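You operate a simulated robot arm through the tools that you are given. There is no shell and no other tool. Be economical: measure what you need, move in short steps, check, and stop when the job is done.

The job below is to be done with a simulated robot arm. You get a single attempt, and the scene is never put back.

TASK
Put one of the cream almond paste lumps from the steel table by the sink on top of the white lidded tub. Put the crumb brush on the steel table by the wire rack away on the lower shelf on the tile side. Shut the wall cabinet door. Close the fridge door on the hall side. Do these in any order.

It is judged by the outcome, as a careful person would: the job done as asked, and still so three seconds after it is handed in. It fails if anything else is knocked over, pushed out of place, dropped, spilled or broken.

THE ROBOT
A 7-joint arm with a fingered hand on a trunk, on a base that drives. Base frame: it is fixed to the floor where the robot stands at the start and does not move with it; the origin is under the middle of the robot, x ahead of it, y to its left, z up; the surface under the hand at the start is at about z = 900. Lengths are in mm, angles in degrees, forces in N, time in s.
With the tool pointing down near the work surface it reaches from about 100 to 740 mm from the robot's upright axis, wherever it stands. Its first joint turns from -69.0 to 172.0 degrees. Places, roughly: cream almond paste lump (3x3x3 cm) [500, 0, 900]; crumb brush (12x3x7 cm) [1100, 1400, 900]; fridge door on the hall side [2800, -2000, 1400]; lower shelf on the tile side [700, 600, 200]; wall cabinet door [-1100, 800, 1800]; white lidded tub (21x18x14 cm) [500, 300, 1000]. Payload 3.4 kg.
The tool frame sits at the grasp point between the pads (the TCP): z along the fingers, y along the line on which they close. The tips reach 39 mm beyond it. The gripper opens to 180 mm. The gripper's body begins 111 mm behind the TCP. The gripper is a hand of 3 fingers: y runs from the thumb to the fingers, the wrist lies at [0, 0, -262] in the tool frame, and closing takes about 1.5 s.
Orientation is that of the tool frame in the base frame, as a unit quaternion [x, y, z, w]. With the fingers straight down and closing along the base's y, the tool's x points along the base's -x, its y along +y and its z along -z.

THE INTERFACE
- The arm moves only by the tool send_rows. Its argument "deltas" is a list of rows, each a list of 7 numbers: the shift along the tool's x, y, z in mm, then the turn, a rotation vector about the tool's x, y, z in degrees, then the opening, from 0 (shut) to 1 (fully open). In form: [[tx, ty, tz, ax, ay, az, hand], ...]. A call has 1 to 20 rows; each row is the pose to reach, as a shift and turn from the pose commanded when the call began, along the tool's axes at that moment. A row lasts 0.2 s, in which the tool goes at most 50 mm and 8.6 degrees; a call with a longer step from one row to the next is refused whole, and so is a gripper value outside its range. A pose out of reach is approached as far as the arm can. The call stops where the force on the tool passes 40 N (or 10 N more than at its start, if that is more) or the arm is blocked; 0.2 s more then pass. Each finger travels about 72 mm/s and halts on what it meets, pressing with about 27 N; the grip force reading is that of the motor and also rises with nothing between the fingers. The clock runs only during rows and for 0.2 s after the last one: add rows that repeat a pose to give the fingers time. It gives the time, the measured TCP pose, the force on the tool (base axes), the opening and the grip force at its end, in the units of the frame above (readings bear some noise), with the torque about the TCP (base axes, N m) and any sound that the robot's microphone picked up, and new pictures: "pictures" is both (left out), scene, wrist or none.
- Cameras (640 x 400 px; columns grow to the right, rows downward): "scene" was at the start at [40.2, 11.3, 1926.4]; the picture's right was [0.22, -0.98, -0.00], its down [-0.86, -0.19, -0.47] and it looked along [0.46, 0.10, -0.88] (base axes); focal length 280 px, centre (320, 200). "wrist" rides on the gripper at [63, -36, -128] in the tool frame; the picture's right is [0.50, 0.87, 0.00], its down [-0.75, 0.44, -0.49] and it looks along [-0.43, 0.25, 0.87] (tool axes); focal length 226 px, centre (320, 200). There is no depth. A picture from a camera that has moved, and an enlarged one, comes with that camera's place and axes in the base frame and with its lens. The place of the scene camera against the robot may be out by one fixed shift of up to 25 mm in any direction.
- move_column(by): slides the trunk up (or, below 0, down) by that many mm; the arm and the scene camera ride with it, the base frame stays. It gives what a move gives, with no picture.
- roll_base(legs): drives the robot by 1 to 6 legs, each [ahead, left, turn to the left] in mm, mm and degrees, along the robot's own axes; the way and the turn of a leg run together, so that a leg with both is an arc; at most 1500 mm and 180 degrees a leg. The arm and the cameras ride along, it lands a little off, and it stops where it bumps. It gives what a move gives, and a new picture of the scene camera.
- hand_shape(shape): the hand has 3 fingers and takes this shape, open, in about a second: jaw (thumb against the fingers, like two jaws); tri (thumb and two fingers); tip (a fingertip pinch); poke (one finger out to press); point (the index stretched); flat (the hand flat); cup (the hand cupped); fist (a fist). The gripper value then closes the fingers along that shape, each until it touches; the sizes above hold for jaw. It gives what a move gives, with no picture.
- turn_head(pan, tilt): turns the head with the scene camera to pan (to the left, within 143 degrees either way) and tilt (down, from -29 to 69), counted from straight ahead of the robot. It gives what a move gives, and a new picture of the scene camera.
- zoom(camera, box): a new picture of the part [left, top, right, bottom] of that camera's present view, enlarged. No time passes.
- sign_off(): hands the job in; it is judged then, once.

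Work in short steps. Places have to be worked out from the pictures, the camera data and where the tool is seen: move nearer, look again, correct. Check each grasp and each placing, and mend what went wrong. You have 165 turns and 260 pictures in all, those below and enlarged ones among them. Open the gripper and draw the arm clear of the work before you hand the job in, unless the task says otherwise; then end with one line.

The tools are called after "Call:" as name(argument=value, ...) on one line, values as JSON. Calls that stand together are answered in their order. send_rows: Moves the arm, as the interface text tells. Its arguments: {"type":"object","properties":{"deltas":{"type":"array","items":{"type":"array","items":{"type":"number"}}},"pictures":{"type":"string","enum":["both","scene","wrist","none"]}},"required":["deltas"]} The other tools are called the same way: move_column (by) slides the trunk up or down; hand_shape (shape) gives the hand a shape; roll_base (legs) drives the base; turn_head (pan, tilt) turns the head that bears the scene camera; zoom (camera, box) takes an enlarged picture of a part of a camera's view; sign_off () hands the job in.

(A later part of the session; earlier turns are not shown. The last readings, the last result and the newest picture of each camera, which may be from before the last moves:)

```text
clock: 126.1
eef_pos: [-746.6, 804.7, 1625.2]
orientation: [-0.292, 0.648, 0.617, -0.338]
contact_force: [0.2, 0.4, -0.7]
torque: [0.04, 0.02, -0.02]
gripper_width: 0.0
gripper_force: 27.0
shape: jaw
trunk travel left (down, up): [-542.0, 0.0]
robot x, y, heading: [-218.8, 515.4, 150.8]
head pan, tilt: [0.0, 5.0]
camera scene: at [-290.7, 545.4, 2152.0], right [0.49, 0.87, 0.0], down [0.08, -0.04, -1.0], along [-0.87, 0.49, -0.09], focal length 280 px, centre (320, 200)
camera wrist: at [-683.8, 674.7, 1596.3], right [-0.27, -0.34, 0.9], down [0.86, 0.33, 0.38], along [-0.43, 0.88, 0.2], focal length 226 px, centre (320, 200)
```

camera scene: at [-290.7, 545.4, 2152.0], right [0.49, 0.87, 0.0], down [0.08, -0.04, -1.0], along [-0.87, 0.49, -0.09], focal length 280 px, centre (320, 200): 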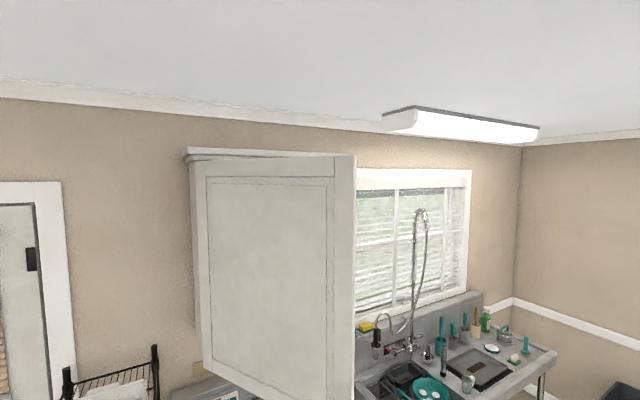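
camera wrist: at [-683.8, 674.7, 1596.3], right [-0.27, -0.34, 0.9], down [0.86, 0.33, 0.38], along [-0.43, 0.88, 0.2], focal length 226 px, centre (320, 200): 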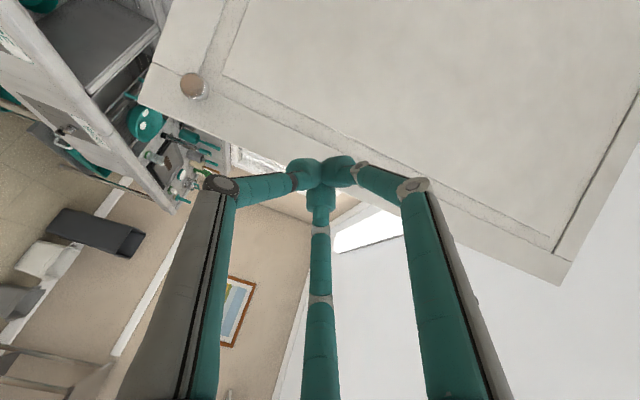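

The tool points along (-0.80, 0.60) and would meet the door about 70 mm from its free edge. I'll draw the arm in 170 mm, then drive closer so that the whole push is within arm's reach.

Call:
send_rows(deltas=[[0, 0, -43, 0, 0, 0, 0], [0, 0, -86, 0, 0, 0, 0], [0, 0, -129, 0, 0, 0, 0], [0, 0, -170, 0, 0, 0, 0], [0, 0, -170, 0, 0, 0, 0]], pictures="none")

Call:
roll_base(legs=[[260, 0, 0]])

Call:
turn_head(pan=0, tilt=40)

```text
clock: 127.3
eef_pos: [-635.8, 727.8, 1607.2]
orientation: [-0.29, 0.646, 0.619, -0.339]
contact_force: [0.0, -0.3, 0.2]
torque: [-0.02, 0.01, -0.04]
gripper_width: 0.0
gripper_force: 27.1
shape: jaw
out of reach, approached as far as the arm can: row 3, 4, 5
trunk travel left (down, up): [-542.0, 0.0]
robot x, y, heading: [-222.2, 512.9, 150.9]
head pan, tilt: [0.0, 5.0]
```

```text
clock: 129.2
eef_pos: [-863.5, 854.0, 1606.3]
orientation: [-0.292, 0.647, 0.617, -0.34]
contact_force: [0.2, -0.2, 0.4]
torque: [0.0, -0.02, 0.0]
gripper_width: 0.1
gripper_force: 27.2
shape: jaw
trunk travel left (down, up): [-542.0, 0.0]
robot x, y, heading: [-445.9, 640.5, 150.5]
head pan, tilt: [0.0, 5.0]
camera scene: at [-514.7, 673.4, 2152.1], right [0.49, 0.87, 0.0], down [0.08, -0.04, -1.0], along [-0.87, 0.49, -0.09], focal length 280 px, centre (320, 200)
```

scene: 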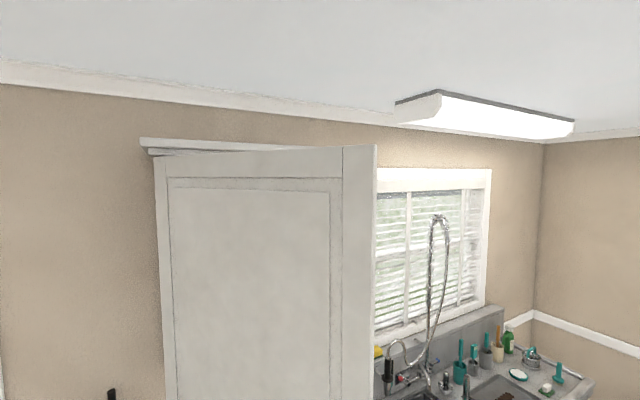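

```text
clock: 130.2
eef_pos: [-862.7, 853.5, 1608.3]
orientation: [-0.292, 0.646, 0.619, -0.34]
contact_force: [0.3, -0.7, 0.4]
torque: [0.03, -0.02, -0.01]
gripper_width: 0.0
gripper_force: 26.9
shape: jaw
trunk travel left (down, up): [-542.0, 0.0]
robot x, y, heading: [-448.9, 641.4, 150.4]
head pan, tilt: [0.0, 40.0]
camera scene: at [-509.8, 669.2, 2096.4], right [0.49, 0.87, 0.0], down [0.56, -0.32, -0.77], along [-0.67, 0.37, -0.64], focal length 280 px, centre (320, 200)
```

scene: 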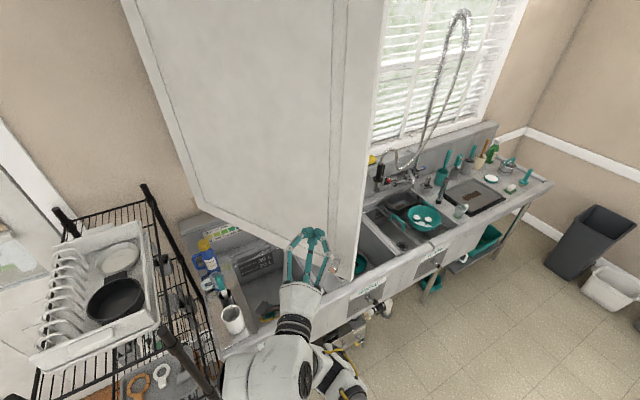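

The fingertips point at the door face near the free edge. I'll push in the first half: mostly forward, with a slight leftward component.

Call:
send_rows(deltas=[[0, 0, 30, 0, 0, 0, 0], [4, 0, 60, 0, 0, 0, 0], [10, 0, 90, 0, 0, 0, 0], [16, 0, 120, 0, 0, 0, 0], [22, 0, 150, 0, 0, 0, 0], [29, 0, 180, 0, 0, 0, 0]])

```text
clock: 131.6
eef_pos: [-1027.3, 939.7, 1607.7]
orientation: [-0.293, 0.647, 0.617, -0.34]
contact_force: [-0.1, 0.1, -0.3]
torque: [0.04, 0.01, 0.02]
gripper_width: 0.0
gripper_force: 26.9
shape: jaw
trunk travel left (down, up): [-542.0, 0.0]
robot x, y, heading: [-446.3, 643.0, 150.8]
head pan, tilt: [0.0, 40.0]
camera scene: at [-512.9, 670.9, 2096.2], right [0.49, 0.87, 0.0], down [0.56, -0.32, -0.76], along [-0.67, 0.37, -0.65], focal length 280 px, centre (320, 200)
camera wrist: at [-964.2, 809.7, 1577.5], right [-0.26, -0.34, 0.9], down [0.86, 0.34, 0.38], along [-0.43, 0.88, 0.21], focal length 226 px, centre (320, 200)
```

scene: 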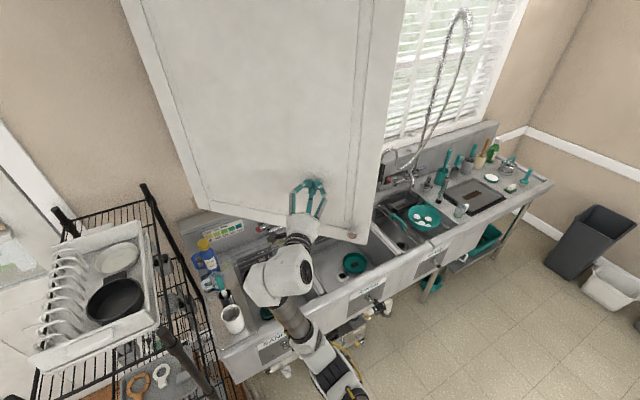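
wrist: 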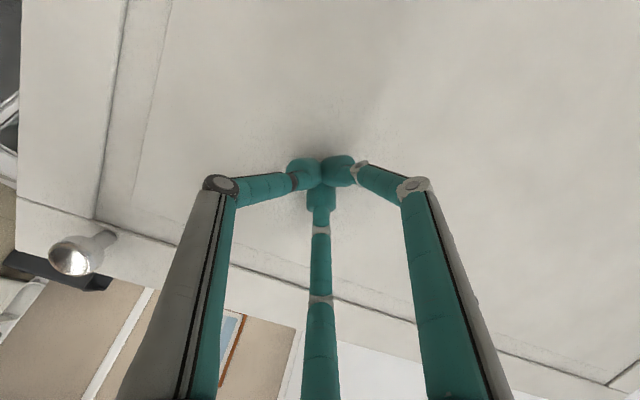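

The door swings with almost no force. I'll continue the push towards closed.

Call:
send_rows(deltas=[[10, 0, 30, 0, 0, 0, 0], [20, 0, 60, 0, 0, 0, 0], [31, 0, 90, 0, 0, 0, 0], [42, 0, 120, 0, 0, 0, 0], [52, 0, 150, 0, 0, 0, 0]])

```text
clock: 132.8
eef_pos: [-1178.5, 987.0, 1610.5]
orientation: [-0.292, 0.646, 0.617, -0.34]
contact_force: [-0.3, 0.5, 0.8]
torque: [0.02, 0.02, 0.0]
gripper_width: 0.0
gripper_force: 27.2
shape: jaw
trunk travel left (down, up): [-542.0, 0.0]
robot x, y, heading: [-444.9, 637.2, 150.7]
head pan, tilt: [0.0, 40.0]
camera scene: at [-514.1, 671.3, 2096.2], right [0.49, 0.87, 0.0], down [0.56, -0.32, -0.76], along [-0.67, 0.37, -0.65], focal length 280 px, centre (320, 200)
camera wrist: at [-1115.2, 857.3, 1581.9], right [-0.26, -0.34, 0.9], down [0.86, 0.33, 0.38], along [-0.43, 0.88, 0.21], focal length 226 px, centre (320, 200)
```

scene: 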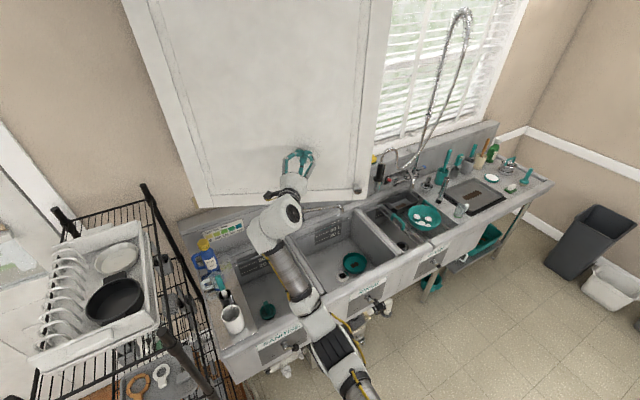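
wrist: 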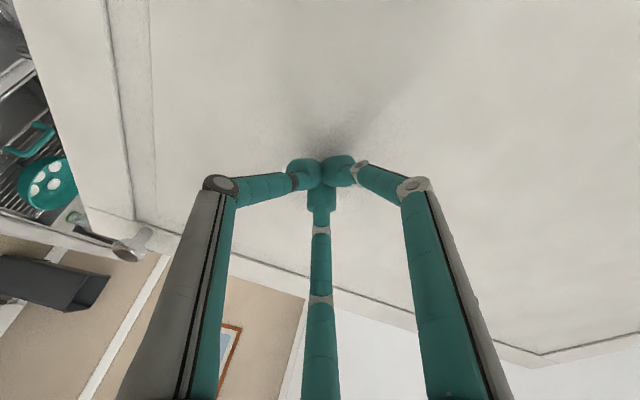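

Nearly shut. I'll keep pushing straight in -x in small steps until firm contact.

Call:
send_rows(deltas=[[6, 0, 8, 0, 0, 0, 0], [12, 0, 16, 0, 0, 0, 0], [18, 0, 24, 0, 0, 0, 0], [24, 0, 32, 0, 0, 0, 0], [30, 0, 40, 0, 0, 0, 0], [36, 0, 48, 0, 0, 0, 0]])

```text
clock: 134.2
eef_pos: [-1237.5, 986.7, 1614.9]
orientation: [-0.292, 0.646, 0.619, -0.34]
contact_force: [-0.2, 0.8, 0.0]
torque: [-0.01, 0.0, 0.0]
gripper_width: 0.2
gripper_force: 27.2
shape: jaw
trunk travel left (down, up): [-542.0, 0.0]
robot x, y, heading: [-446.2, 645.4, 150.7]
head pan, tilt: [0.0, 40.0]
camera scene: at [-512.8, 670.6, 2096.3], right [0.49, 0.87, 0.0], down [0.56, -0.32, -0.76], along [-0.67, 0.37, -0.65], focal length 280 px, centre (320, 200)
camera wrist: at [-1174.1, 856.9, 1584.8], right [-0.26, -0.34, 0.9], down [0.86, 0.33, 0.38], along [-0.43, 0.88, 0.21], focal length 226 px, centre (320, 200)
```

scene: 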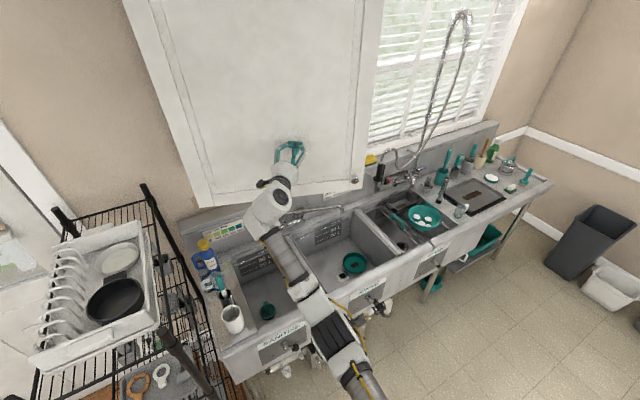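
wrist: 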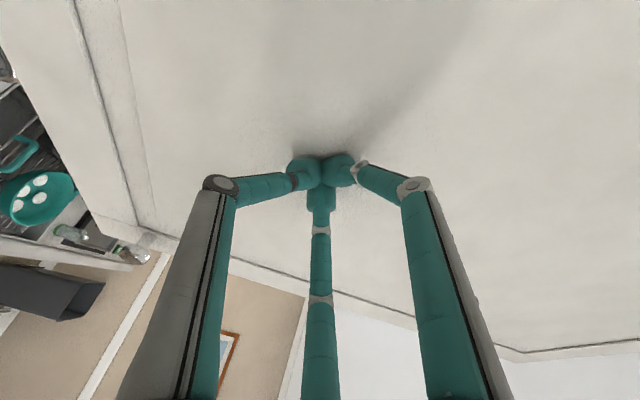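

Still free; I'll keep going.

Call:
send_rows(deltas=[[6, 0, 8, 0, 0, 0, 0], [12, 0, 16, 0, 0, 0, 0], [18, 0, 24, 0, 0, 0, 0], [24, 0, 32, 0, 0, 0, 0], [30, 0, 40, 0, 0, 0, 0], [36, 0, 48, 0, 0, 0, 0]])

```text
clock: 135.6
eef_pos: [-1297.8, 986.8, 1618.8]
orientation: [-0.29, 0.646, 0.618, -0.34]
contact_force: [-0.2, 0.4, 0.1]
torque: [0.0, 0.03, -0.01]
gripper_width: 0.0
gripper_force: 27.2
shape: jaw
trunk travel left (down, up): [-542.0, 0.0]
robot x, y, heading: [-448.3, 641.0, 150.5]
head pan, tilt: [0.0, 40.0]
camera scene: at [-512.9, 669.7, 2096.3], right [0.49, 0.87, 0.0], down [0.56, -0.32, -0.76], along [-0.67, 0.37, -0.65], focal length 280 px, centre (320, 200)
camera wrist: at [-1235.4, 856.8, 1588.7], right [-0.26, -0.34, 0.9], down [0.86, 0.33, 0.38], along [-0.43, 0.88, 0.21], focal length 226 px, centre (320, 200)
```

scene: 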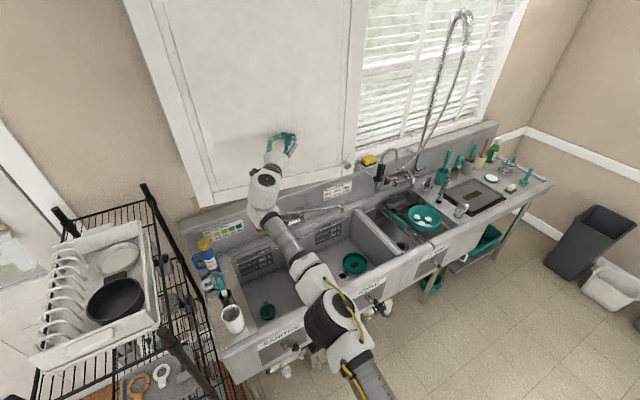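
wrist: 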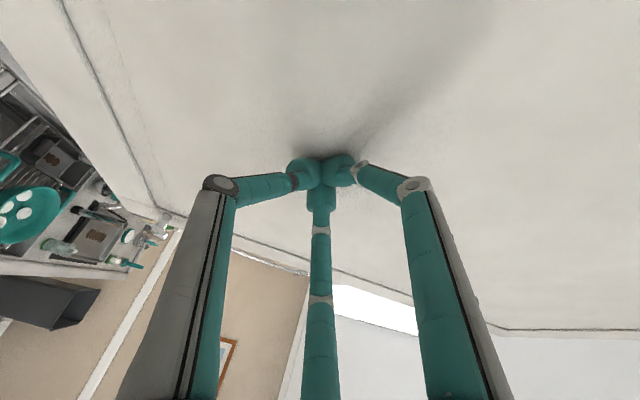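

Continuing; nothing firm yet at tip x≈-1329.

Call:
send_rows(deltas=[[6, 0, 8, 0, 0, 0, 0], [12, 0, 16, 0, 0, 0, 0], [18, 0, 24, 0, 0, 0, 0], [24, 0, 32, 0, 0, 0, 0], [30, 0, 40, 0, 0, 0, 0], [36, 0, 48, 0, 0, 0, 0]])

```text
clock: 137.0
eef_pos: [-1304.6, 995.2, 1625.5]
orientation: [-0.291, 0.646, 0.618, -0.34]
contact_force: [0.7, -0.4, -0.8]
torque: [-0.01, 0.01, 0.02]
gripper_width: 0.0
gripper_force: 26.9
shape: jaw
out of reach, approached as far as the arm can: row 1, 2, 3, 4, 5, 6
trunk travel left (down, up): [-542.0, 0.0]
robot x, y, heading: [-448.4, 638.9, 150.3]
head pan, tilt: [0.0, 40.0]
camera scene: at [-512.7, 670.6, 2096.3], right [0.49, 0.87, 0.0], down [0.56, -0.32, -0.76], along [-0.67, 0.37, -0.65], focal length 280 px, centre (320, 200)
camera wrist: at [-1240.8, 864.7, 1595.6], right [-0.26, -0.34, 0.9], down [0.86, 0.33, 0.38], along [-0.43, 0.88, 0.21], focal length 226 px, centre (320, 200)
```

scene: 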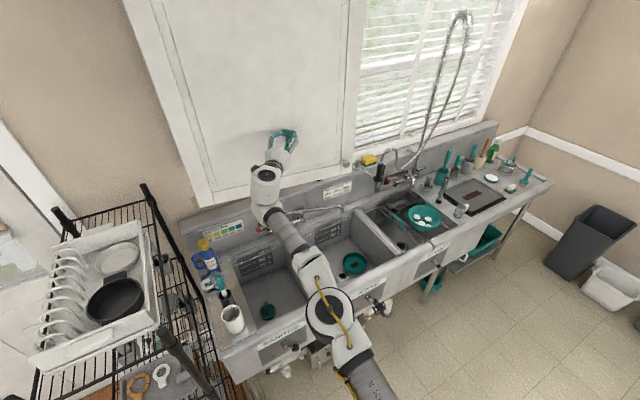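
wrist: 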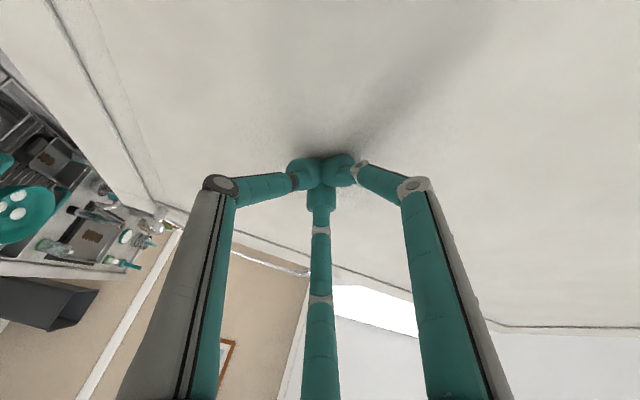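

I'm at the reach limit. Let me look at how far the door still has to go.

Call:
turn_head(pan=25, tilt=12)

```text
clock: 137.9
eef_pos: [-1303.2, 995.4, 1625.8]
orientation: [-0.293, 0.646, 0.618, -0.34]
contact_force: [0.2, -0.3, -0.4]
torque: [0.03, -0.02, -0.03]
gripper_width: 0.0
gripper_force: 26.8
shape: jaw
trunk travel left (down, up): [-542.0, 0.0]
robot x, y, heading: [-446.6, 641.4, 150.4]
head pan, tilt: [25.0, 12.0]
camera scene: at [-531.9, 636.2, 2140.6], right [0.08, 1.0, 0.0], down [0.21, -0.02, -0.98], along [-0.97, 0.07, -0.21], focal length 280 px, centre (320, 200)
```

scene: 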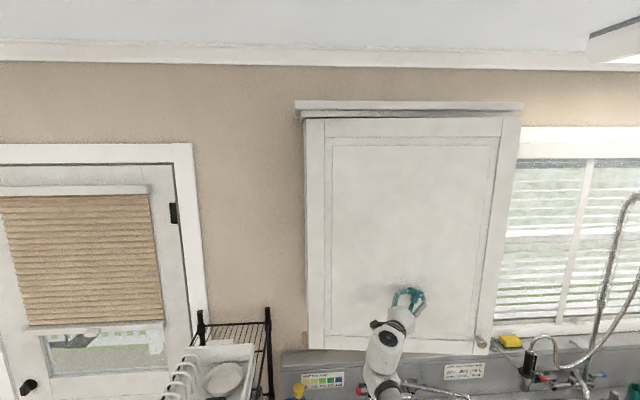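

The door is almost flush. I'll move the base 50 mm towards the wall, which presses a bit further, then finish with the arm.

Call:
roll_base(legs=[[26, 15, 0]])

Call:
send_rows(deltas=[[4, 0, 5, 0, 0, 0, 0], [8, 0, 10, 0, 0, 0, 0], [11, 0, 14, 0, 0, 0, 0], [14, 0, 18, 0, 0, 0, 0], [17, 0, 22, 0, 0, 0, 0]], pictures="none")

```text
clock: 138.8
eef_pos: [-1333.3, 991.6, 1629.3]
orientation: [-0.291, 0.645, 0.619, -0.341]
contact_force: [0.2, 0.9, -0.3]
torque: [0.0, -0.04, 0.02]
gripper_width: 0.0
gripper_force: 26.9
shape: jaw
trunk travel left (down, up): [-542.0, 0.0]
robot x, y, heading: [-479.8, 639.0, 150.7]
head pan, tilt: [25.0, 12.0]
camera scene: at [-560.8, 625.0, 2140.8], right [0.08, 1.0, 0.0], down [0.21, -0.01, -0.98], along [-0.97, 0.07, -0.21], focal length 280 px, centre (320, 200)
```

scene: 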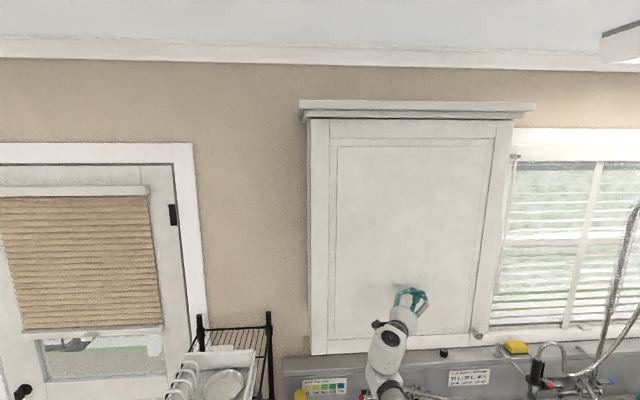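

```text
clock: 140.0
eef_pos: [-1329.3, 1012.8, 1635.5]
orientation: [-0.287, 0.647, 0.617, -0.344]
contact_force: [-0.8, -0.1, 0.7]
torque: [0.03, 0.03, 0.08]
gripper_width: 0.0
gripper_force: 27.0
shape: jaw
out of reach, approached as far as the arm can: row 1, 2, 3, 4, 5
trunk travel left (down, up): [-542.0, 0.0]
robot x, y, heading: [-478.4, 640.3, 151.0]
head pan, tilt: [25.0, 12.0]
```

The arm is at its limit again. I'll draw it back 80 mm, drive 90 mm closer, then push under arm control.

Call:
send_rows(deltas=[[-20, 0, -30, 0, 0, 0, 0], [-40, 0, -60, 0, 0, 0, 0], [-60, 0, -90, 0, 0, 0, 0]], pictures="none")

Call:
roll_base(legs=[[70, 40, 0]])

```text
clock: 140.8
eef_pos: [-1331.3, 1007.8, 1635.4]
orientation: [-0.288, 0.647, 0.617, -0.342]
contact_force: [0.5, -1.0, -0.2]
torque: [0.01, 0.01, 0.04]
gripper_width: 0.1
gripper_force: 27.0
shape: jaw
out of reach, approached as far as the arm can: row 1, 2, 3
trunk travel left (down, up): [-542.0, 0.0]
robot x, y, heading: [-478.6, 642.8, 150.6]
head pan, tilt: [25.0, 12.0]
```

```text
clock: 141.7
eef_pos: [-1359.8, 1002.7, 1638.1]
orientation: [-0.286, 0.646, 0.622, -0.338]
contact_force: [17.7, -2.9, 2.2]
torque: [-0.11, -0.4, 0.37]
gripper_width: 0.0
gripper_force: 27.0
shape: jaw
trunk travel left (down, up): [-542.0, 0.0]
robot x, y, heading: [-513.9, 640.4, 150.6]
head pan, tilt: [25.0, 12.0]
stopped in leg 1: the force on the tool passed its limit at 108 N (the readings are from after the stop); the commanded pose is now the measured one
camera scene: at [-584.4, 650.2, 2141.3], right [0.07, 1.0, -0.01], down [0.2, -0.02, -0.98], along [-0.98, 0.07, -0.2], focal length 280 px, centre (320, 200)
```

scene: 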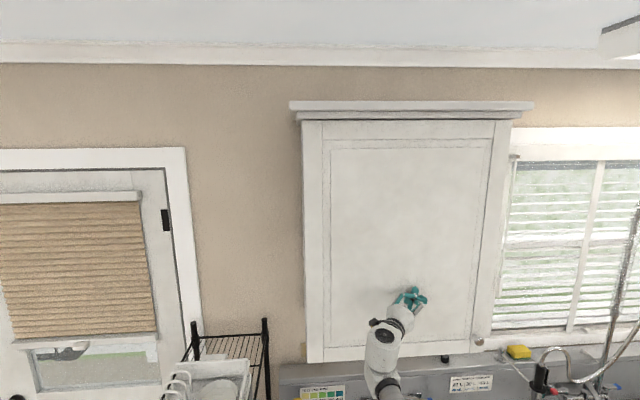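

The door met its stop: the contact force rose sharply and it looks flush. I'll back straight off and inspect it.

Call:
roll_base(legs=[[-260, -100, 0]])

Call:
zoom(camera="scene", box=[270, 80, 550, 380])

```text
clock: 143.7
eef_pos: [-1097.3, 954.2, 1635.0]
orientation: [-0.289, 0.645, 0.622, -0.336]
contact_force: [-0.5, 0.0, -0.1]
torque: [0.01, 0.0, -0.01]
gripper_width: 0.0
gripper_force: 27.1
shape: jaw
trunk travel left (down, up): [-542.0, 0.0]
robot x, y, heading: [-242.8, 602.5, 150.8]
head pan, tilt: [25.0, 12.0]
camera scene: at [-324.9, 603.3, 2140.8], right [0.07, 1.0, -0.01], down [0.21, -0.02, -0.98], along [-0.98, 0.07, -0.21], focal length 280 px, centre (320, 200)
```

scene: 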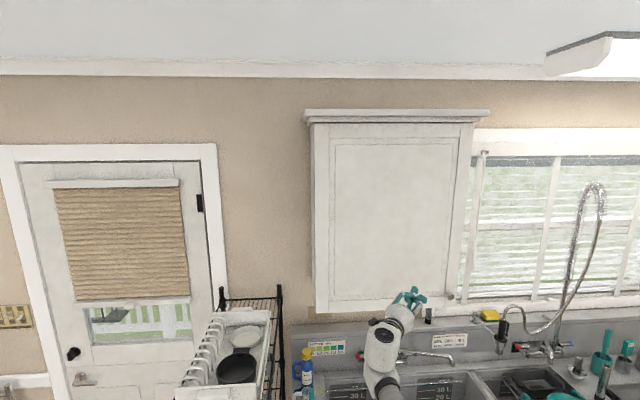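

```text
1.33 times, centred on (410, 230) of scene
camera zoom: at [-324.9, 603.3, 2140.8], right [0.07, 1.0, -0.01], down [0.21, -0.02, -0.98], along [-0.98, 0.07, -0.21], focal length 373 px, centre (200, 160)
```

zoom: 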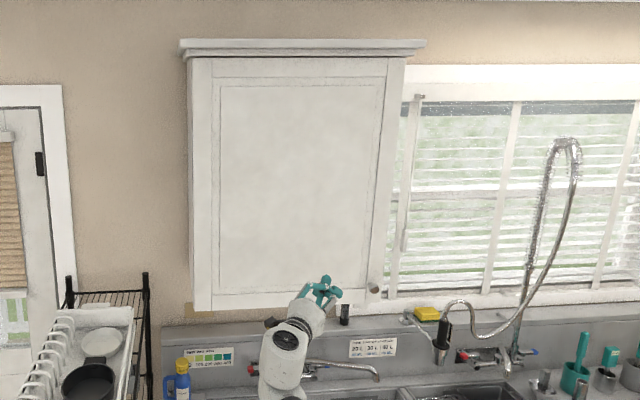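

The cabinet door is closed. Next I'll pull the arm in, drop the trunk to its starting height and head round the sink end of the tables towards the fridge.

Call:
send_rows(deltas=[[0, 0, -40, 0, 0, 0, 0], [0, -10, -80, 0, 0, 0, 0], [0, -20, -120, 0, 0, 0, 0], [0, -30, -160, 0, 0, 0, 0], [0, -40, -200, 0, 0, 0, 0], [0, -50, -240, 0, 0, 0, 0], [0, -60, -280, 0, 0, 0, 0], [0, -70, -320, 0, 0, 0, 0], [0, -80, -340, 0, 0, 0, 0], [0, -80, -340, 0, 0, 0, 0]], pictures="none")

Call:
move_column(by=-142)

```text
clock: 145.9
eef_pos: [-1098.8, 946.9, 1637.6]
orientation: [-0.289, 0.645, 0.623, -0.336]
contact_force: [-0.1, 1.0, -0.4]
torque: [0.0, 0.02, 0.05]
gripper_width: 0.0
gripper_force: 27.2
shape: jaw
out of reach, approached as far as the arm can: row 1, 2, 3, 4, 5, 6, 7, 8, 9, 10
trunk travel left (down, up): [-542.0, 0.0]
robot x, y, heading: [-243.3, 600.3, 150.8]
head pan, tilt: [25.0, 12.0]
```

```text
clock: 147.5
eef_pos: [-1105.0, 951.3, 1482.2]
orientation: [-0.292, 0.649, 0.619, -0.333]
contact_force: [-0.3, -0.7, 0.8]
torque: [-0.03, -0.01, -0.02]
gripper_width: 0.2
gripper_force: 26.8
shape: jaw
trunk travel left (down, up): [-400.0, 142.0]
robot x, y, heading: [-243.0, 602.1, 151.0]
head pan, tilt: [25.0, 12.0]
```

The arm is stretched nearly straight and won't retract along its own axis. I'll try lowering, moving sideways and pitching it to unlock it.

Call:
send_rows(deltas=[[0, -20, -10, 5, 0, 0, 0.1], [0, -40, -25, 10, 0, 0, 0.1], [0, -60, -45, 15, 0, 0, 0.1], [0, -80, -70, 20, 0, 0, 0.1], [0, -100, -100, 25, 0, 0, 0.1], [0, -100, -100, 25, 0, 0, 0.1]])

```text
clock: 148.9
eef_pos: [-1027.3, 881.2, 1382.2]
orientation: [-0.357, 0.768, 0.463, -0.261]
contact_force: [0.8, 0.4, -0.3]
torque: [0.01, 0.0, 0.0]
gripper_width: 17.7
gripper_force: 0.0
shape: jaw
out of reach, approached as far as the arm can: row 1
trunk travel left (down, up): [-400.0, 142.0]
robot x, y, heading: [-245.3, 601.1, 150.6]
head pan, tilt: [25.0, 12.0]
camera scene: at [-339.8, 602.4, 1999.3], right [0.07, 1.0, 0.0], down [0.21, -0.02, -0.98], along [-0.97, 0.07, -0.21], focal length 280 px, centre (320, 200)
camera wrist: at [-960.7, 754.4, 1409.2], right [-0.57, -0.12, 0.81], down [0.69, 0.47, 0.55], along [-0.45, 0.87, -0.19], focal length 226 px, centre (320, 200)
```

scene: 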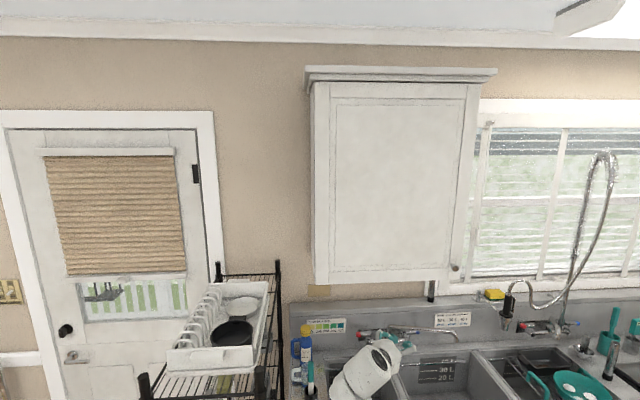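
wrist: 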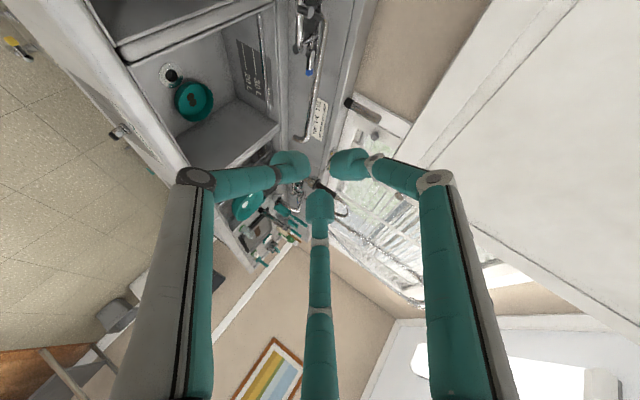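

The arm moves freely again. I'll draw it straight back horizontally about 240 mm.

Call:
send_rows(deltas=[[0, -10, -40, 0, 0, 0, 0], [0, -20, -80, 0, 0, 0, 0], [0, -30, -120, 0, 0, 0, 0], [0, -40, -160, 0, 0, 0, 0], [0, -50, -200, 0, 0, 0, 0], [0, -56, -238, 0, 0, 0, 0], [0, -56, -238, 0, 0, 0, 0]], pictures="none")

Call:
turn_head(pan=90, tilt=45)

```text
clock: 150.5
eef_pos: [-873.9, 757.2, 1427.4]
orientation: [-0.357, 0.767, 0.464, -0.263]
contact_force: [0.9, -0.7, -0.5]
torque: [-0.01, 0.01, 0.0]
gripper_width: 0.1
gripper_force: 27.1
shape: jaw
out of reach, approached as far as the arm can: row 5, 6, 7
trunk travel left (down, up): [-400.0, 142.0]
robot x, y, heading: [-244.5, 602.6, 150.9]
head pan, tilt: [25.0, 12.0]
```

```text
clock: 151.9
eef_pos: [-875.4, 758.2, 1427.0]
orientation: [-0.356, 0.767, 0.464, -0.263]
contact_force: [-0.2, 0.3, 0.7]
torque: [0.01, 0.0, 0.0]
gripper_width: 0.1
gripper_force: 27.2
shape: jaw
trunk travel left (down, up): [-400.0, 142.0]
robot x, y, heading: [-245.1, 604.9, 150.6]
head pan, tilt: [90.0, 45.0]
camera scene: at [-284.7, 524.5, 1947.9], right [-0.87, 0.49, 0.0], down [0.35, 0.62, -0.71], along [-0.34, -0.62, -0.71], focal length 280 px, centre (320, 200)
```

scene: 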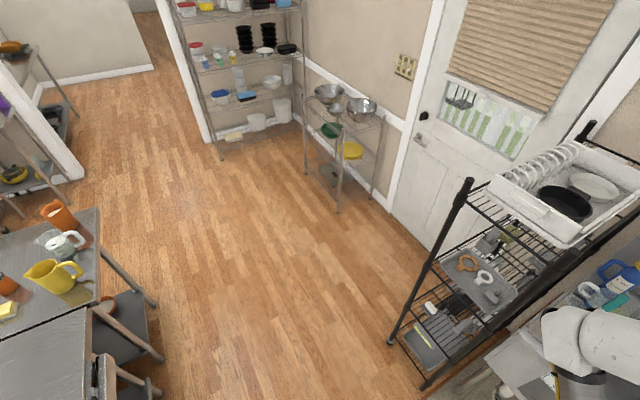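

The arm is in far enough. I'll turn right, away from the dish rack, to face +x, then go down past the sink-side table end into the corridor.

Call:
roll_base(legs=[[0, 0, -150.6], [0, -1050, 0], [0, -1080, 0]])

Call:
turn_head(pan=0, tilt=20)

```text
clock: 168.7
eef_pos: [407.4, -1347.8, 1426.7]
orientation: [0.647, 0.544, 0.372, 0.382]
contact_force: [-0.4, 0.4, 0.3]
torque: [0.0, -0.07, -0.04]
gripper_width: 0.2
gripper_force: 26.9
shape: jaw
trunk travel left (down, up): [-400.0, 142.0]
robot x, y, heading: [-218.5, -1538.4, 0.7]
head pan, tilt: [90.0, 45.0]
camera scene: at [-243.0, -1447.2, 1947.3], right [1.0, 0.01, 0.0], down [0.01, -0.71, -0.7], along [-0.01, 0.7, -0.71], focal length 280 px, centre (320, 200)
```

scene: 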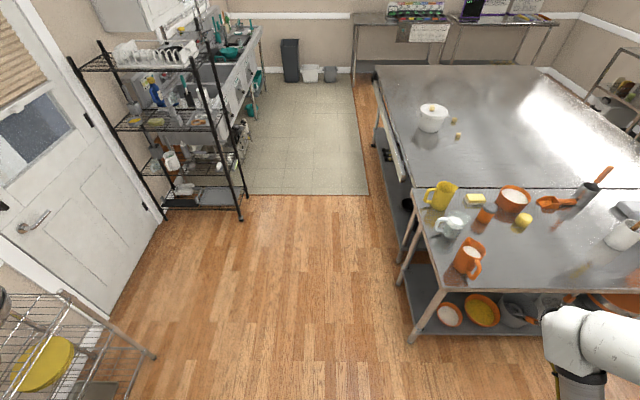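

```text
clock: 170.4
eef_pos: [404.1, -1353.7, 1428.3]
orientation: [0.648, 0.543, 0.374, 0.381]
contact_force: [0.1, 0.3, -0.3]
torque: [0.06, 0.01, -0.02]
gripper_width: 0.0
gripper_force: 26.7
shape: jaw
trunk travel left (down, up): [-400.0, 142.0]
robot x, y, heading: [-220.3, -1535.7, 0.9]
head pan, tilt: [0.0, 20.0]
camera scene: at [-148.8, -1535.7, 1986.2], right [0.01, -1.0, 0.0], down [-0.34, -0.01, -0.94], along [0.94, 0.01, -0.34], focal length 280 px, centre (320, 200)
```

scene: 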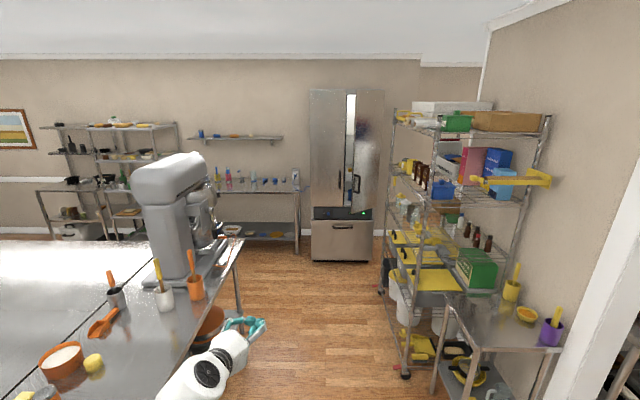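

The fridge is straight ahead. I'll enlarge it.

Call:
zoom(camera="scene", box=[290, 75, 410, 275])

Call:
roll_base(legs=[[1300, 0, 0]])

Call:
zoom(camera="scene", box=[260, 20, 460, 320])

```text
2.00 times, centred on (350, 175) of scene
camera zoom: at [-148.8, -1535.7, 1986.2], right [0.01, -1.0, 0.0], down [-0.34, -0.01, -0.94], along [0.94, 0.01, -0.34], focal length 560 px, centre (260, 250)
```

zoom: 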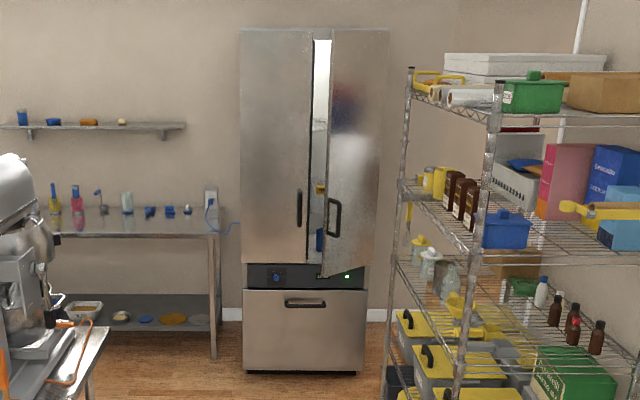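

```text
clock: 176.9
eef_pos: [1699.0, -1338.7, 1428.3]
orientation: [0.648, 0.542, 0.375, 0.381]
contact_force: [-0.1, -0.3, 0.5]
torque: [-0.02, 0.0, 0.02]
gripper_width: 0.1
gripper_force: 26.6
shape: jaw
trunk travel left (down, up): [-400.0, 142.0]
robot x, y, heading: [1079.0, -1521.0, 0.7]
head pan, tilt: [0.0, 20.0]
camera scene: at [1146.2, -1521.2, 1986.3], right [0.01, -1.0, 0.0], down [-0.34, 0.0, -0.94], along [0.94, 0.01, -0.34], focal length 280 px, centre (320, 200)
```

scene: 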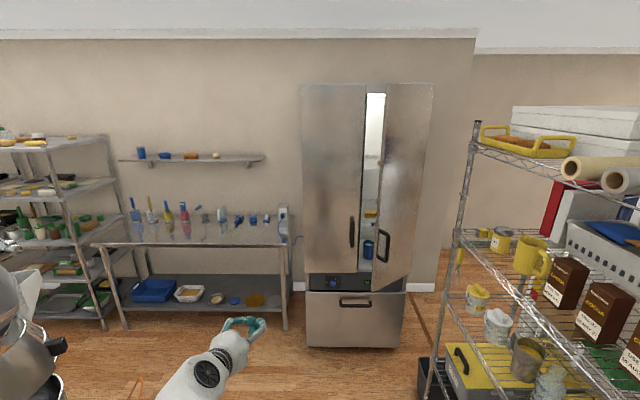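

```text
1.33 times, centred on (360, 170) of scene
camera zoom: at [1146.2, -1521.2, 1986.3], right [0.01, -1.0, 0.0], down [-0.34, 0.0, -0.94], along [0.94, 0.01, -0.34], focal length 373 px, centre (267, 240)
```

zoom: 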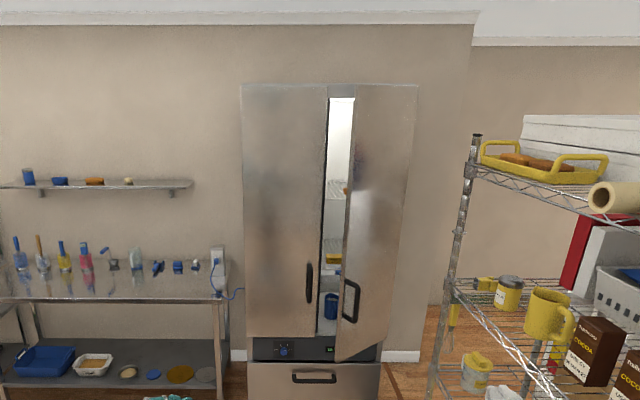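

The fridge front is at about x≈2820. The right door's free edge is near (2660, -1875) with its hinge near (2810, -2100), so it's open roughly 35–40°. Before approaching I'll check where my arm and elbow are.

Call:
turn_head(pan=0, tilt=62)

Call:
turn_head(pan=-50, tilt=45)

```text
clock: 178.0
eef_pos: [1695.3, -1340.0, 1429.8]
orientation: [0.649, 0.541, 0.376, 0.381]
contact_force: [0.7, -0.6, 0.6]
torque: [0.01, 0.01, 0.0]
gripper_width: 0.0
gripper_force: 27.0
shape: jaw
trunk travel left (down, up): [-400.0, 142.0]
robot x, y, heading: [1076.3, -1522.5, 0.7]
head pan, tilt: [0.0, 62.0]
camera scene: at [1117.1, -1521.6, 1926.0], right [0.01, -1.0, 0.0], down [-0.88, -0.01, -0.47], along [0.47, 0.01, -0.88], focal length 280 px, centre (320, 200)
```

scene: 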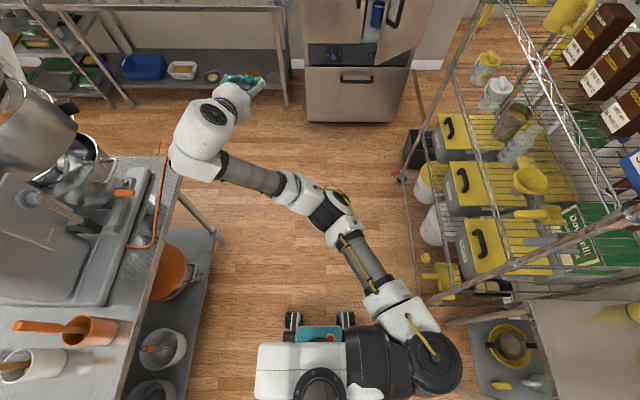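

```text
clock: 179.1
eef_pos: [1696.4, -1338.9, 1430.6]
orientation: [0.648, 0.543, 0.376, 0.38]
contact_force: [0.0, -0.7, 0.2]
torque: [-0.02, 0.02, 0.01]
gripper_width: 0.0
gripper_force: 26.8
shape: jaw
trunk travel left (down, up): [-400.0, 142.0]
robot x, y, heading: [1078.2, -1519.0, 0.7]
head pan, tilt: [-50.0, 45.0]
camera scene: at [1106.0, -1584.0, 1947.7], right [-0.76, -0.65, 0.0], down [-0.46, 0.54, -0.71], along [0.46, -0.53, -0.71], focal length 280 px, centre (320, 200)
```

scene: 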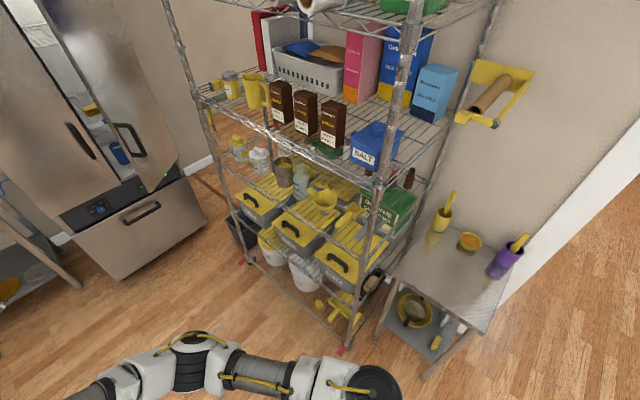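

The wire shelf's front is at y≈-2110 on my right, so I'll keep the robot left of it. I'll go to about (1680, -1512) and turn to heading -40°, so the arm can come at the door's outer face.

Call:
roll_base(legs=[[600, 0, 0], [0, 0, -40.5]])

Call:
turn_head(pan=20, tilt=35)

```text
clock: 184.4
eef_pos: [2264.8, -1775.4, 1430.2]
orientation: [0.795, 0.286, 0.219, 0.488]
contact_force: [0.0, -0.4, 0.6]
torque: [-0.01, 0.03, -0.01]
gripper_width: 0.0
gripper_force: 26.9
shape: jaw
trunk travel left (down, up): [-400.0, 142.0]
robot x, y, heading: [1672.5, -1512.5, -39.4]
head pan, tilt: [-50.0, 45.0]
camera scene: at [1655.8, -1587.4, 1947.7], right [-1.0, -0.01, 0.0], down [-0.01, 0.71, -0.71], along [0.0, -0.71, -0.71], focal length 280 px, centre (320, 200)
```

scene: 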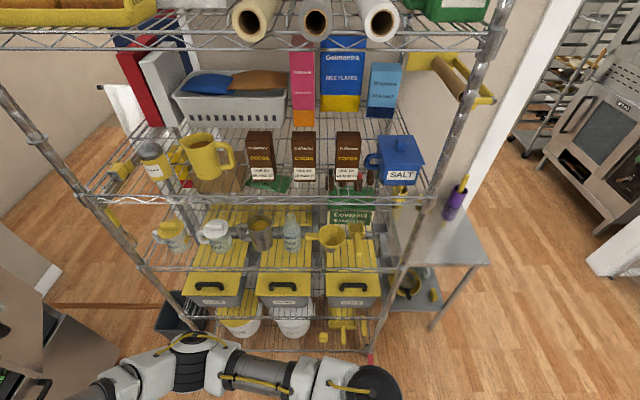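

```text
clock: 185.8
eef_pos: [2260.5, -1773.7, 1430.3]
orientation: [0.795, 0.286, 0.221, 0.488]
contact_force: [-0.7, -0.1, -0.6]
torque: [-0.05, 0.02, 0.0]
gripper_width: 0.0
gripper_force: 26.0
shape: jaw
trunk travel left (down, up): [-400.0, 142.0]
robot x, y, heading: [1676.5, -1514.0, -39.8]
head pan, tilt: [20.0, 35.0]
camera scene: at [1737.7, -1536.6, 1962.4], right [-0.34, -0.94, 0.0], down [-0.54, 0.2, -0.82], along [0.77, -0.27, -0.58], focal length 280 px, centre (320, 200)
```

scene: 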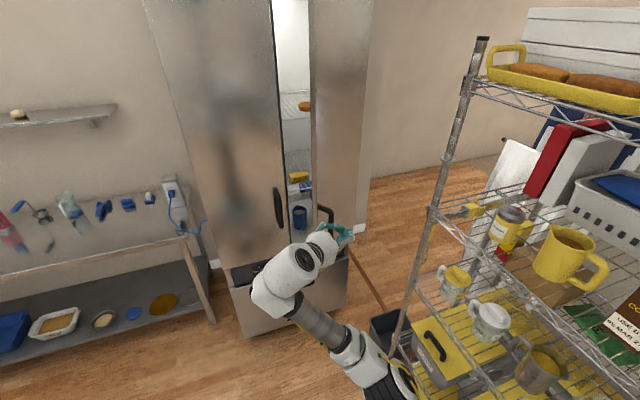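

The elbow is well clear of the shelf. I'll yaw the tool left 40° so that it points along +x, then move the base a little closer.

Call:
send_rows(deltas=[[0, 0, 0, 0, 7.2, -3.4, 0], [0, 0, 0, 0, 14.5, -6.8, 0], [0, 0, 0, 0, 21.7, -10.1, 0], [0, 0, 0, 0, 29, -13.5, 0], [0, 0, 0, 0, 36.2, -16.9, 0], [0, 0, 0, 0, 36.2, -16.9, 0]], pictures="none")

Call:
roll_base(legs=[[167, 118, 0]])

```text
clock: 187.2
eef_pos: [2261.8, -1774.1, 1430.8]
orientation: [0.637, 0.533, 0.384, 0.403]
contact_force: [0.0, -0.6, 1.1]
torque: [-0.01, 0.01, -0.04]
gripper_width: 0.0
gripper_force: 27.2
shape: jaw
trunk travel left (down, up): [-400.0, 142.0]
robot x, y, heading: [1673.9, -1512.4, -39.7]
head pan, tilt: [20.0, 35.0]
```

```text
clock: 188.8
eef_pos: [2466.5, -1791.1, 1431.2]
orientation: [0.637, 0.534, 0.383, 0.403]
contact_force: [-0.6, 0.0, 0.1]
torque: [-0.03, 0.0, 0.0]
gripper_width: 0.0
gripper_force: 27.0
shape: jaw
trunk travel left (down, up): [-400.0, 142.0]
robot x, y, heading: [1876.5, -1525.0, -39.9]
head pan, tilt: [20.0, 35.0]
camera scene: at [1940.1, -1554.0, 1962.5], right [-0.34, -0.94, 0.0], down [-0.54, 0.2, -0.82], along [0.77, -0.27, -0.58], focal length 280 px, centre (320, 200)
```

scene: 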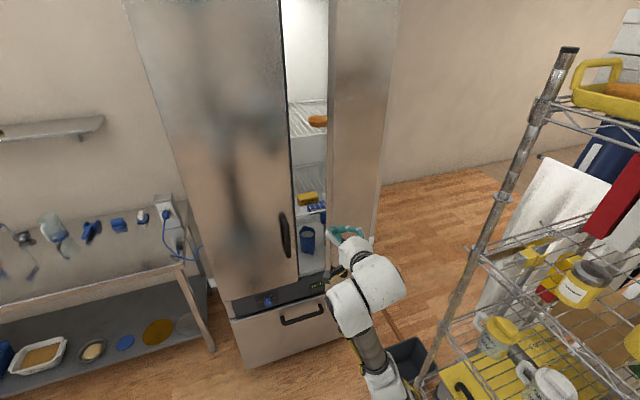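

I'll check the wrist view for the door's free edge and handle.

Call:
zoom(camera="wrist", box=[0, 0, 640, 400])

Call:
turn_head(pan=27, tilt=50)

```text
1.00 times, centred on (320, 200) of wrist (not enlarged: the box is as wide or as high as the picture)
camera zoom: at [2343.4, -1712.8, 1450.8], right [0.39, 0.4, 0.83], down [-0.39, -0.74, 0.54], along [0.83, -0.54, -0.13], focal length 226 px, centre (320, 200)
```

zoom: 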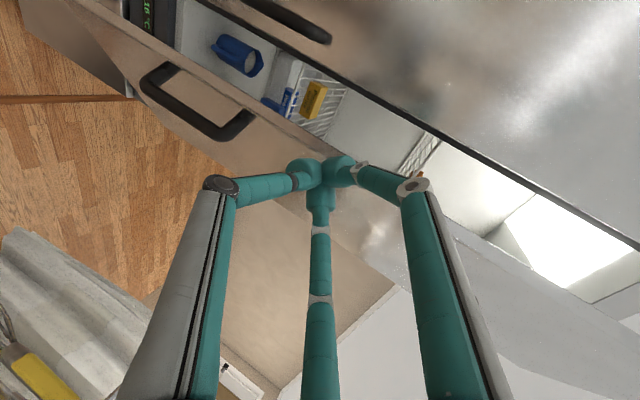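

```text
clock: 189.6
eef_pos: [2463.0, -1789.2, 1432.8]
orientation: [0.637, 0.533, 0.383, 0.404]
contact_force: [0.7, -0.2, -0.6]
torque: [0.01, 0.0, 0.0]
gripper_width: 0.1
gripper_force: 27.4
shape: jaw
trunk travel left (down, up): [-400.0, 142.0]
robot x, y, heading: [1880.0, -1530.2, -39.9]
head pan, tilt: [27.0, 50.0]
camera scene: at [1932.6, -1539.6, 1940.9], right [-0.22, -0.98, 0.0], down [-0.75, 0.17, -0.64], along [0.63, -0.14, -0.77], focal length 280 px, centre (320, 200)
```

scene: 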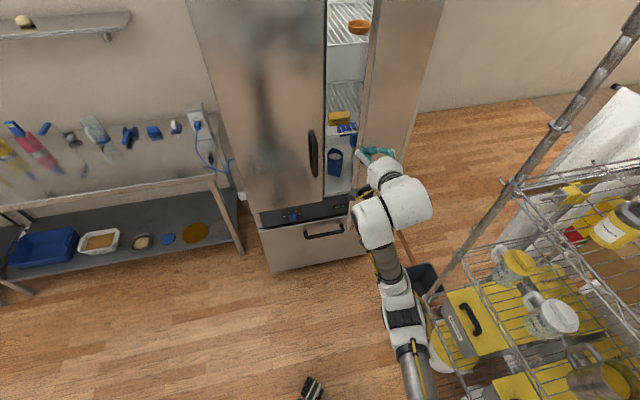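

Triangulating between cameras puts the free edge at about (2606, -1813), and the door is about 33° open. My tips at y≈-1794 would miss it, so I'll shift to y≈-1885 first.

Call:
send_rows(deltas=[[-30, 6, 9, 0, 0, 0, 0], [-60, 12, 18, 0, 0, 0, 0], [-91, 17, 28, 0, 0, 0, 0], [-91, 17, 28, 0, 0, 0, 0]])

```text
clock: 190.6
eef_pos: [2483.4, -1881.6, 1430.9]
orientation: [0.636, 0.534, 0.384, 0.404]
contact_force: [0.7, -0.3, 0.1]
torque: [0.0, 0.01, -0.03]
gripper_width: 0.2
gripper_force: 26.9
shape: jaw
trunk travel left (down, up): [-400.0, 142.0]
robot x, y, heading: [1878.8, -1526.0, -39.5]
head pan, tilt: [27.0, 50.0]
camera scene: at [1931.7, -1540.8, 1940.8], right [-0.22, -0.98, 0.0], down [-0.75, 0.17, -0.64], along [0.63, -0.14, -0.77], focal length 280 px, centre (320, 200)
camera wrist: at [2360.8, -1803.8, 1451.9], right [0.39, 0.4, 0.83], down [-0.39, -0.74, 0.55], along [0.83, -0.54, -0.13], focal length 226 px, centre (320, 200)
```

scene: 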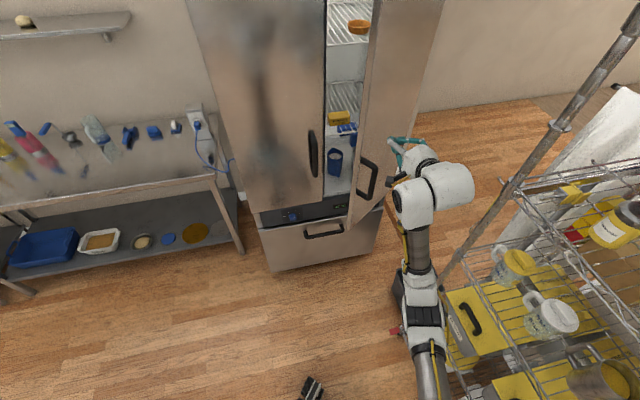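
wrist: 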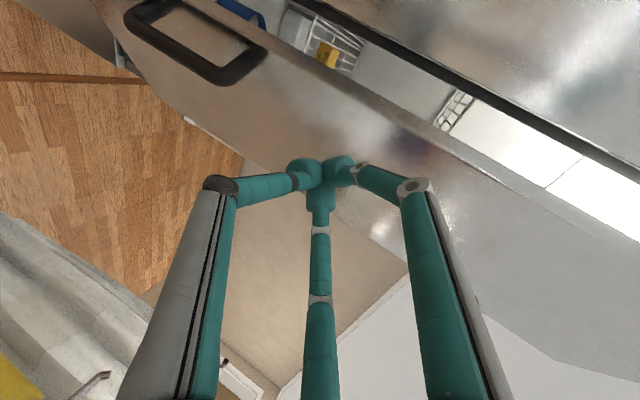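

Now the fingertips point at the outer face, about 60 mm inside the free edge. I'll push forward along +x in steps.

Call:
send_rows(deltas=[[1, 14, 34, 0, 0, 0, 0], [2, 28, 68, 0, 0, 0, 0], [3, 42, 102, 0, 0, 0, 0], [4, 56, 136, 0, 0, 0, 0], [8, 66, 160, 0, 0, 0, 0]])

```text
clock: 191.8
eef_pos: [2659.1, -1898.8, 1431.5]
orientation: [0.637, 0.533, 0.383, 0.403]
contact_force: [0.9, 0.3, -0.2]
torque: [-0.02, 0.0, -0.01]
gripper_width: 0.0
gripper_force: 27.1
shape: jaw
trunk travel left (down, up): [-400.0, 142.0]
robot x, y, heading: [1880.5, -1526.3, -39.8]
head pan, tilt: [27.0, 50.0]
camera scene: at [1934.6, -1539.2, 1940.7], right [-0.22, -0.98, 0.0], down [-0.75, 0.17, -0.64], along [0.63, -0.14, -0.77], focal length 280 px, centre (320, 200)
camera wrist: at [2536.0, -1820.0, 1451.2], right [0.39, 0.4, 0.83], down [-0.39, -0.74, 0.55], along [0.83, -0.54, -0.13], focal length 226 px, centre (320, 200)
```

scene: 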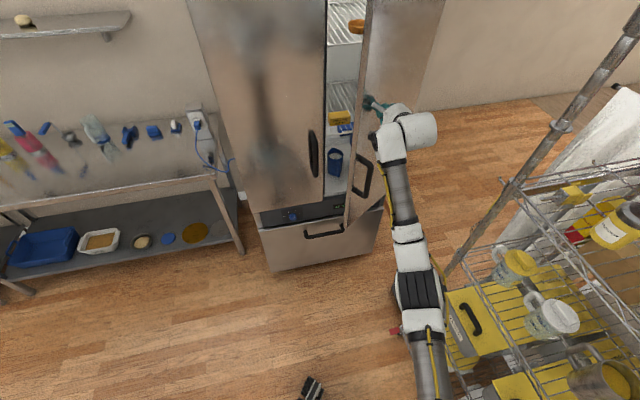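
wrist: 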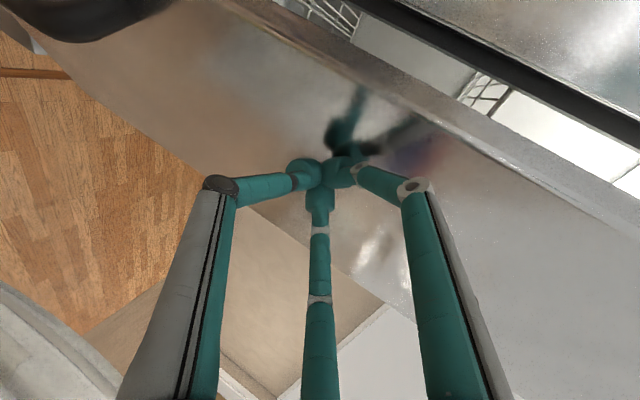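

Almost in contact, with the reflection meeting the tips. I'll continue the push with some +y to follow the door's arc.

Call:
send_rows(deltas=[[12, 11, 28, 0, 0, 0, 0], [26, 21, 56, 0, 0, 0, 0], [41, 32, 84, 0, 0, 0, 0], [55, 42, 112, 0, 0, 0, 0]])

```text
clock: 192.8
eef_pos: [2711.9, -1873.3, 1411.0]
orientation: [0.636, 0.533, 0.383, 0.405]
contact_force: [-0.2, 0.0, -0.1]
torque: [-0.01, 0.0, 0.0]
gripper_width: 0.0
gripper_force: 26.7
shape: jaw
out of reach, approached as far as the arm can: row 2, 3, 4
trunk travel left (down, up): [-400.0, 142.0]
robot x, y, heading: [1879.7, -1528.0, -39.4]
head pan, tilt: [27.0, 50.0]
camera scene: at [1934.4, -1540.5, 1940.7], right [-0.22, -0.98, 0.0], down [-0.75, 0.17, -0.64], along [0.63, -0.14, -0.77], focal length 280 px, centre (320, 200)
camera wrist: at [2589.4, -1795.4, 1431.2], right [0.39, 0.4, 0.83], down [-0.39, -0.74, 0.55], along [0.83, -0.54, -0.13], focal length 226 px, centre (320, 200)
```

scene: 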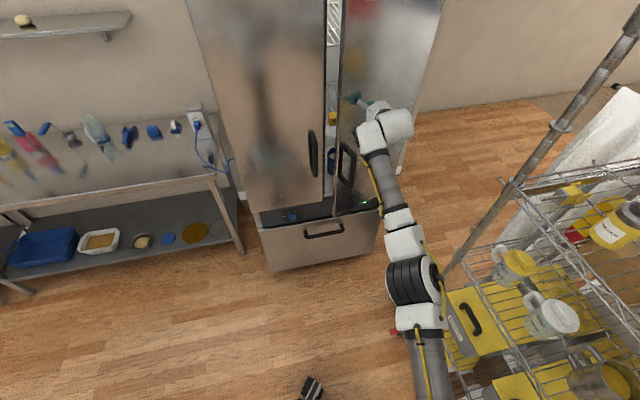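
wrist: 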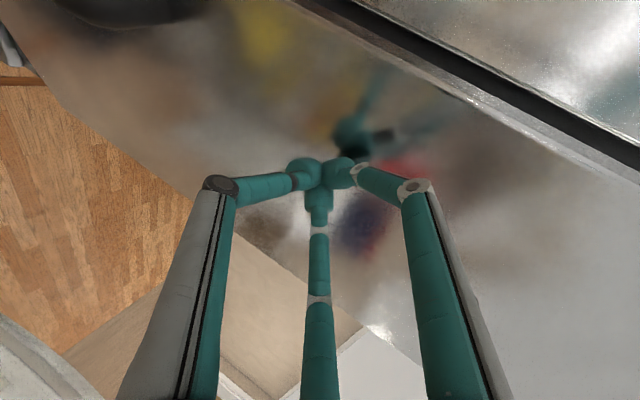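

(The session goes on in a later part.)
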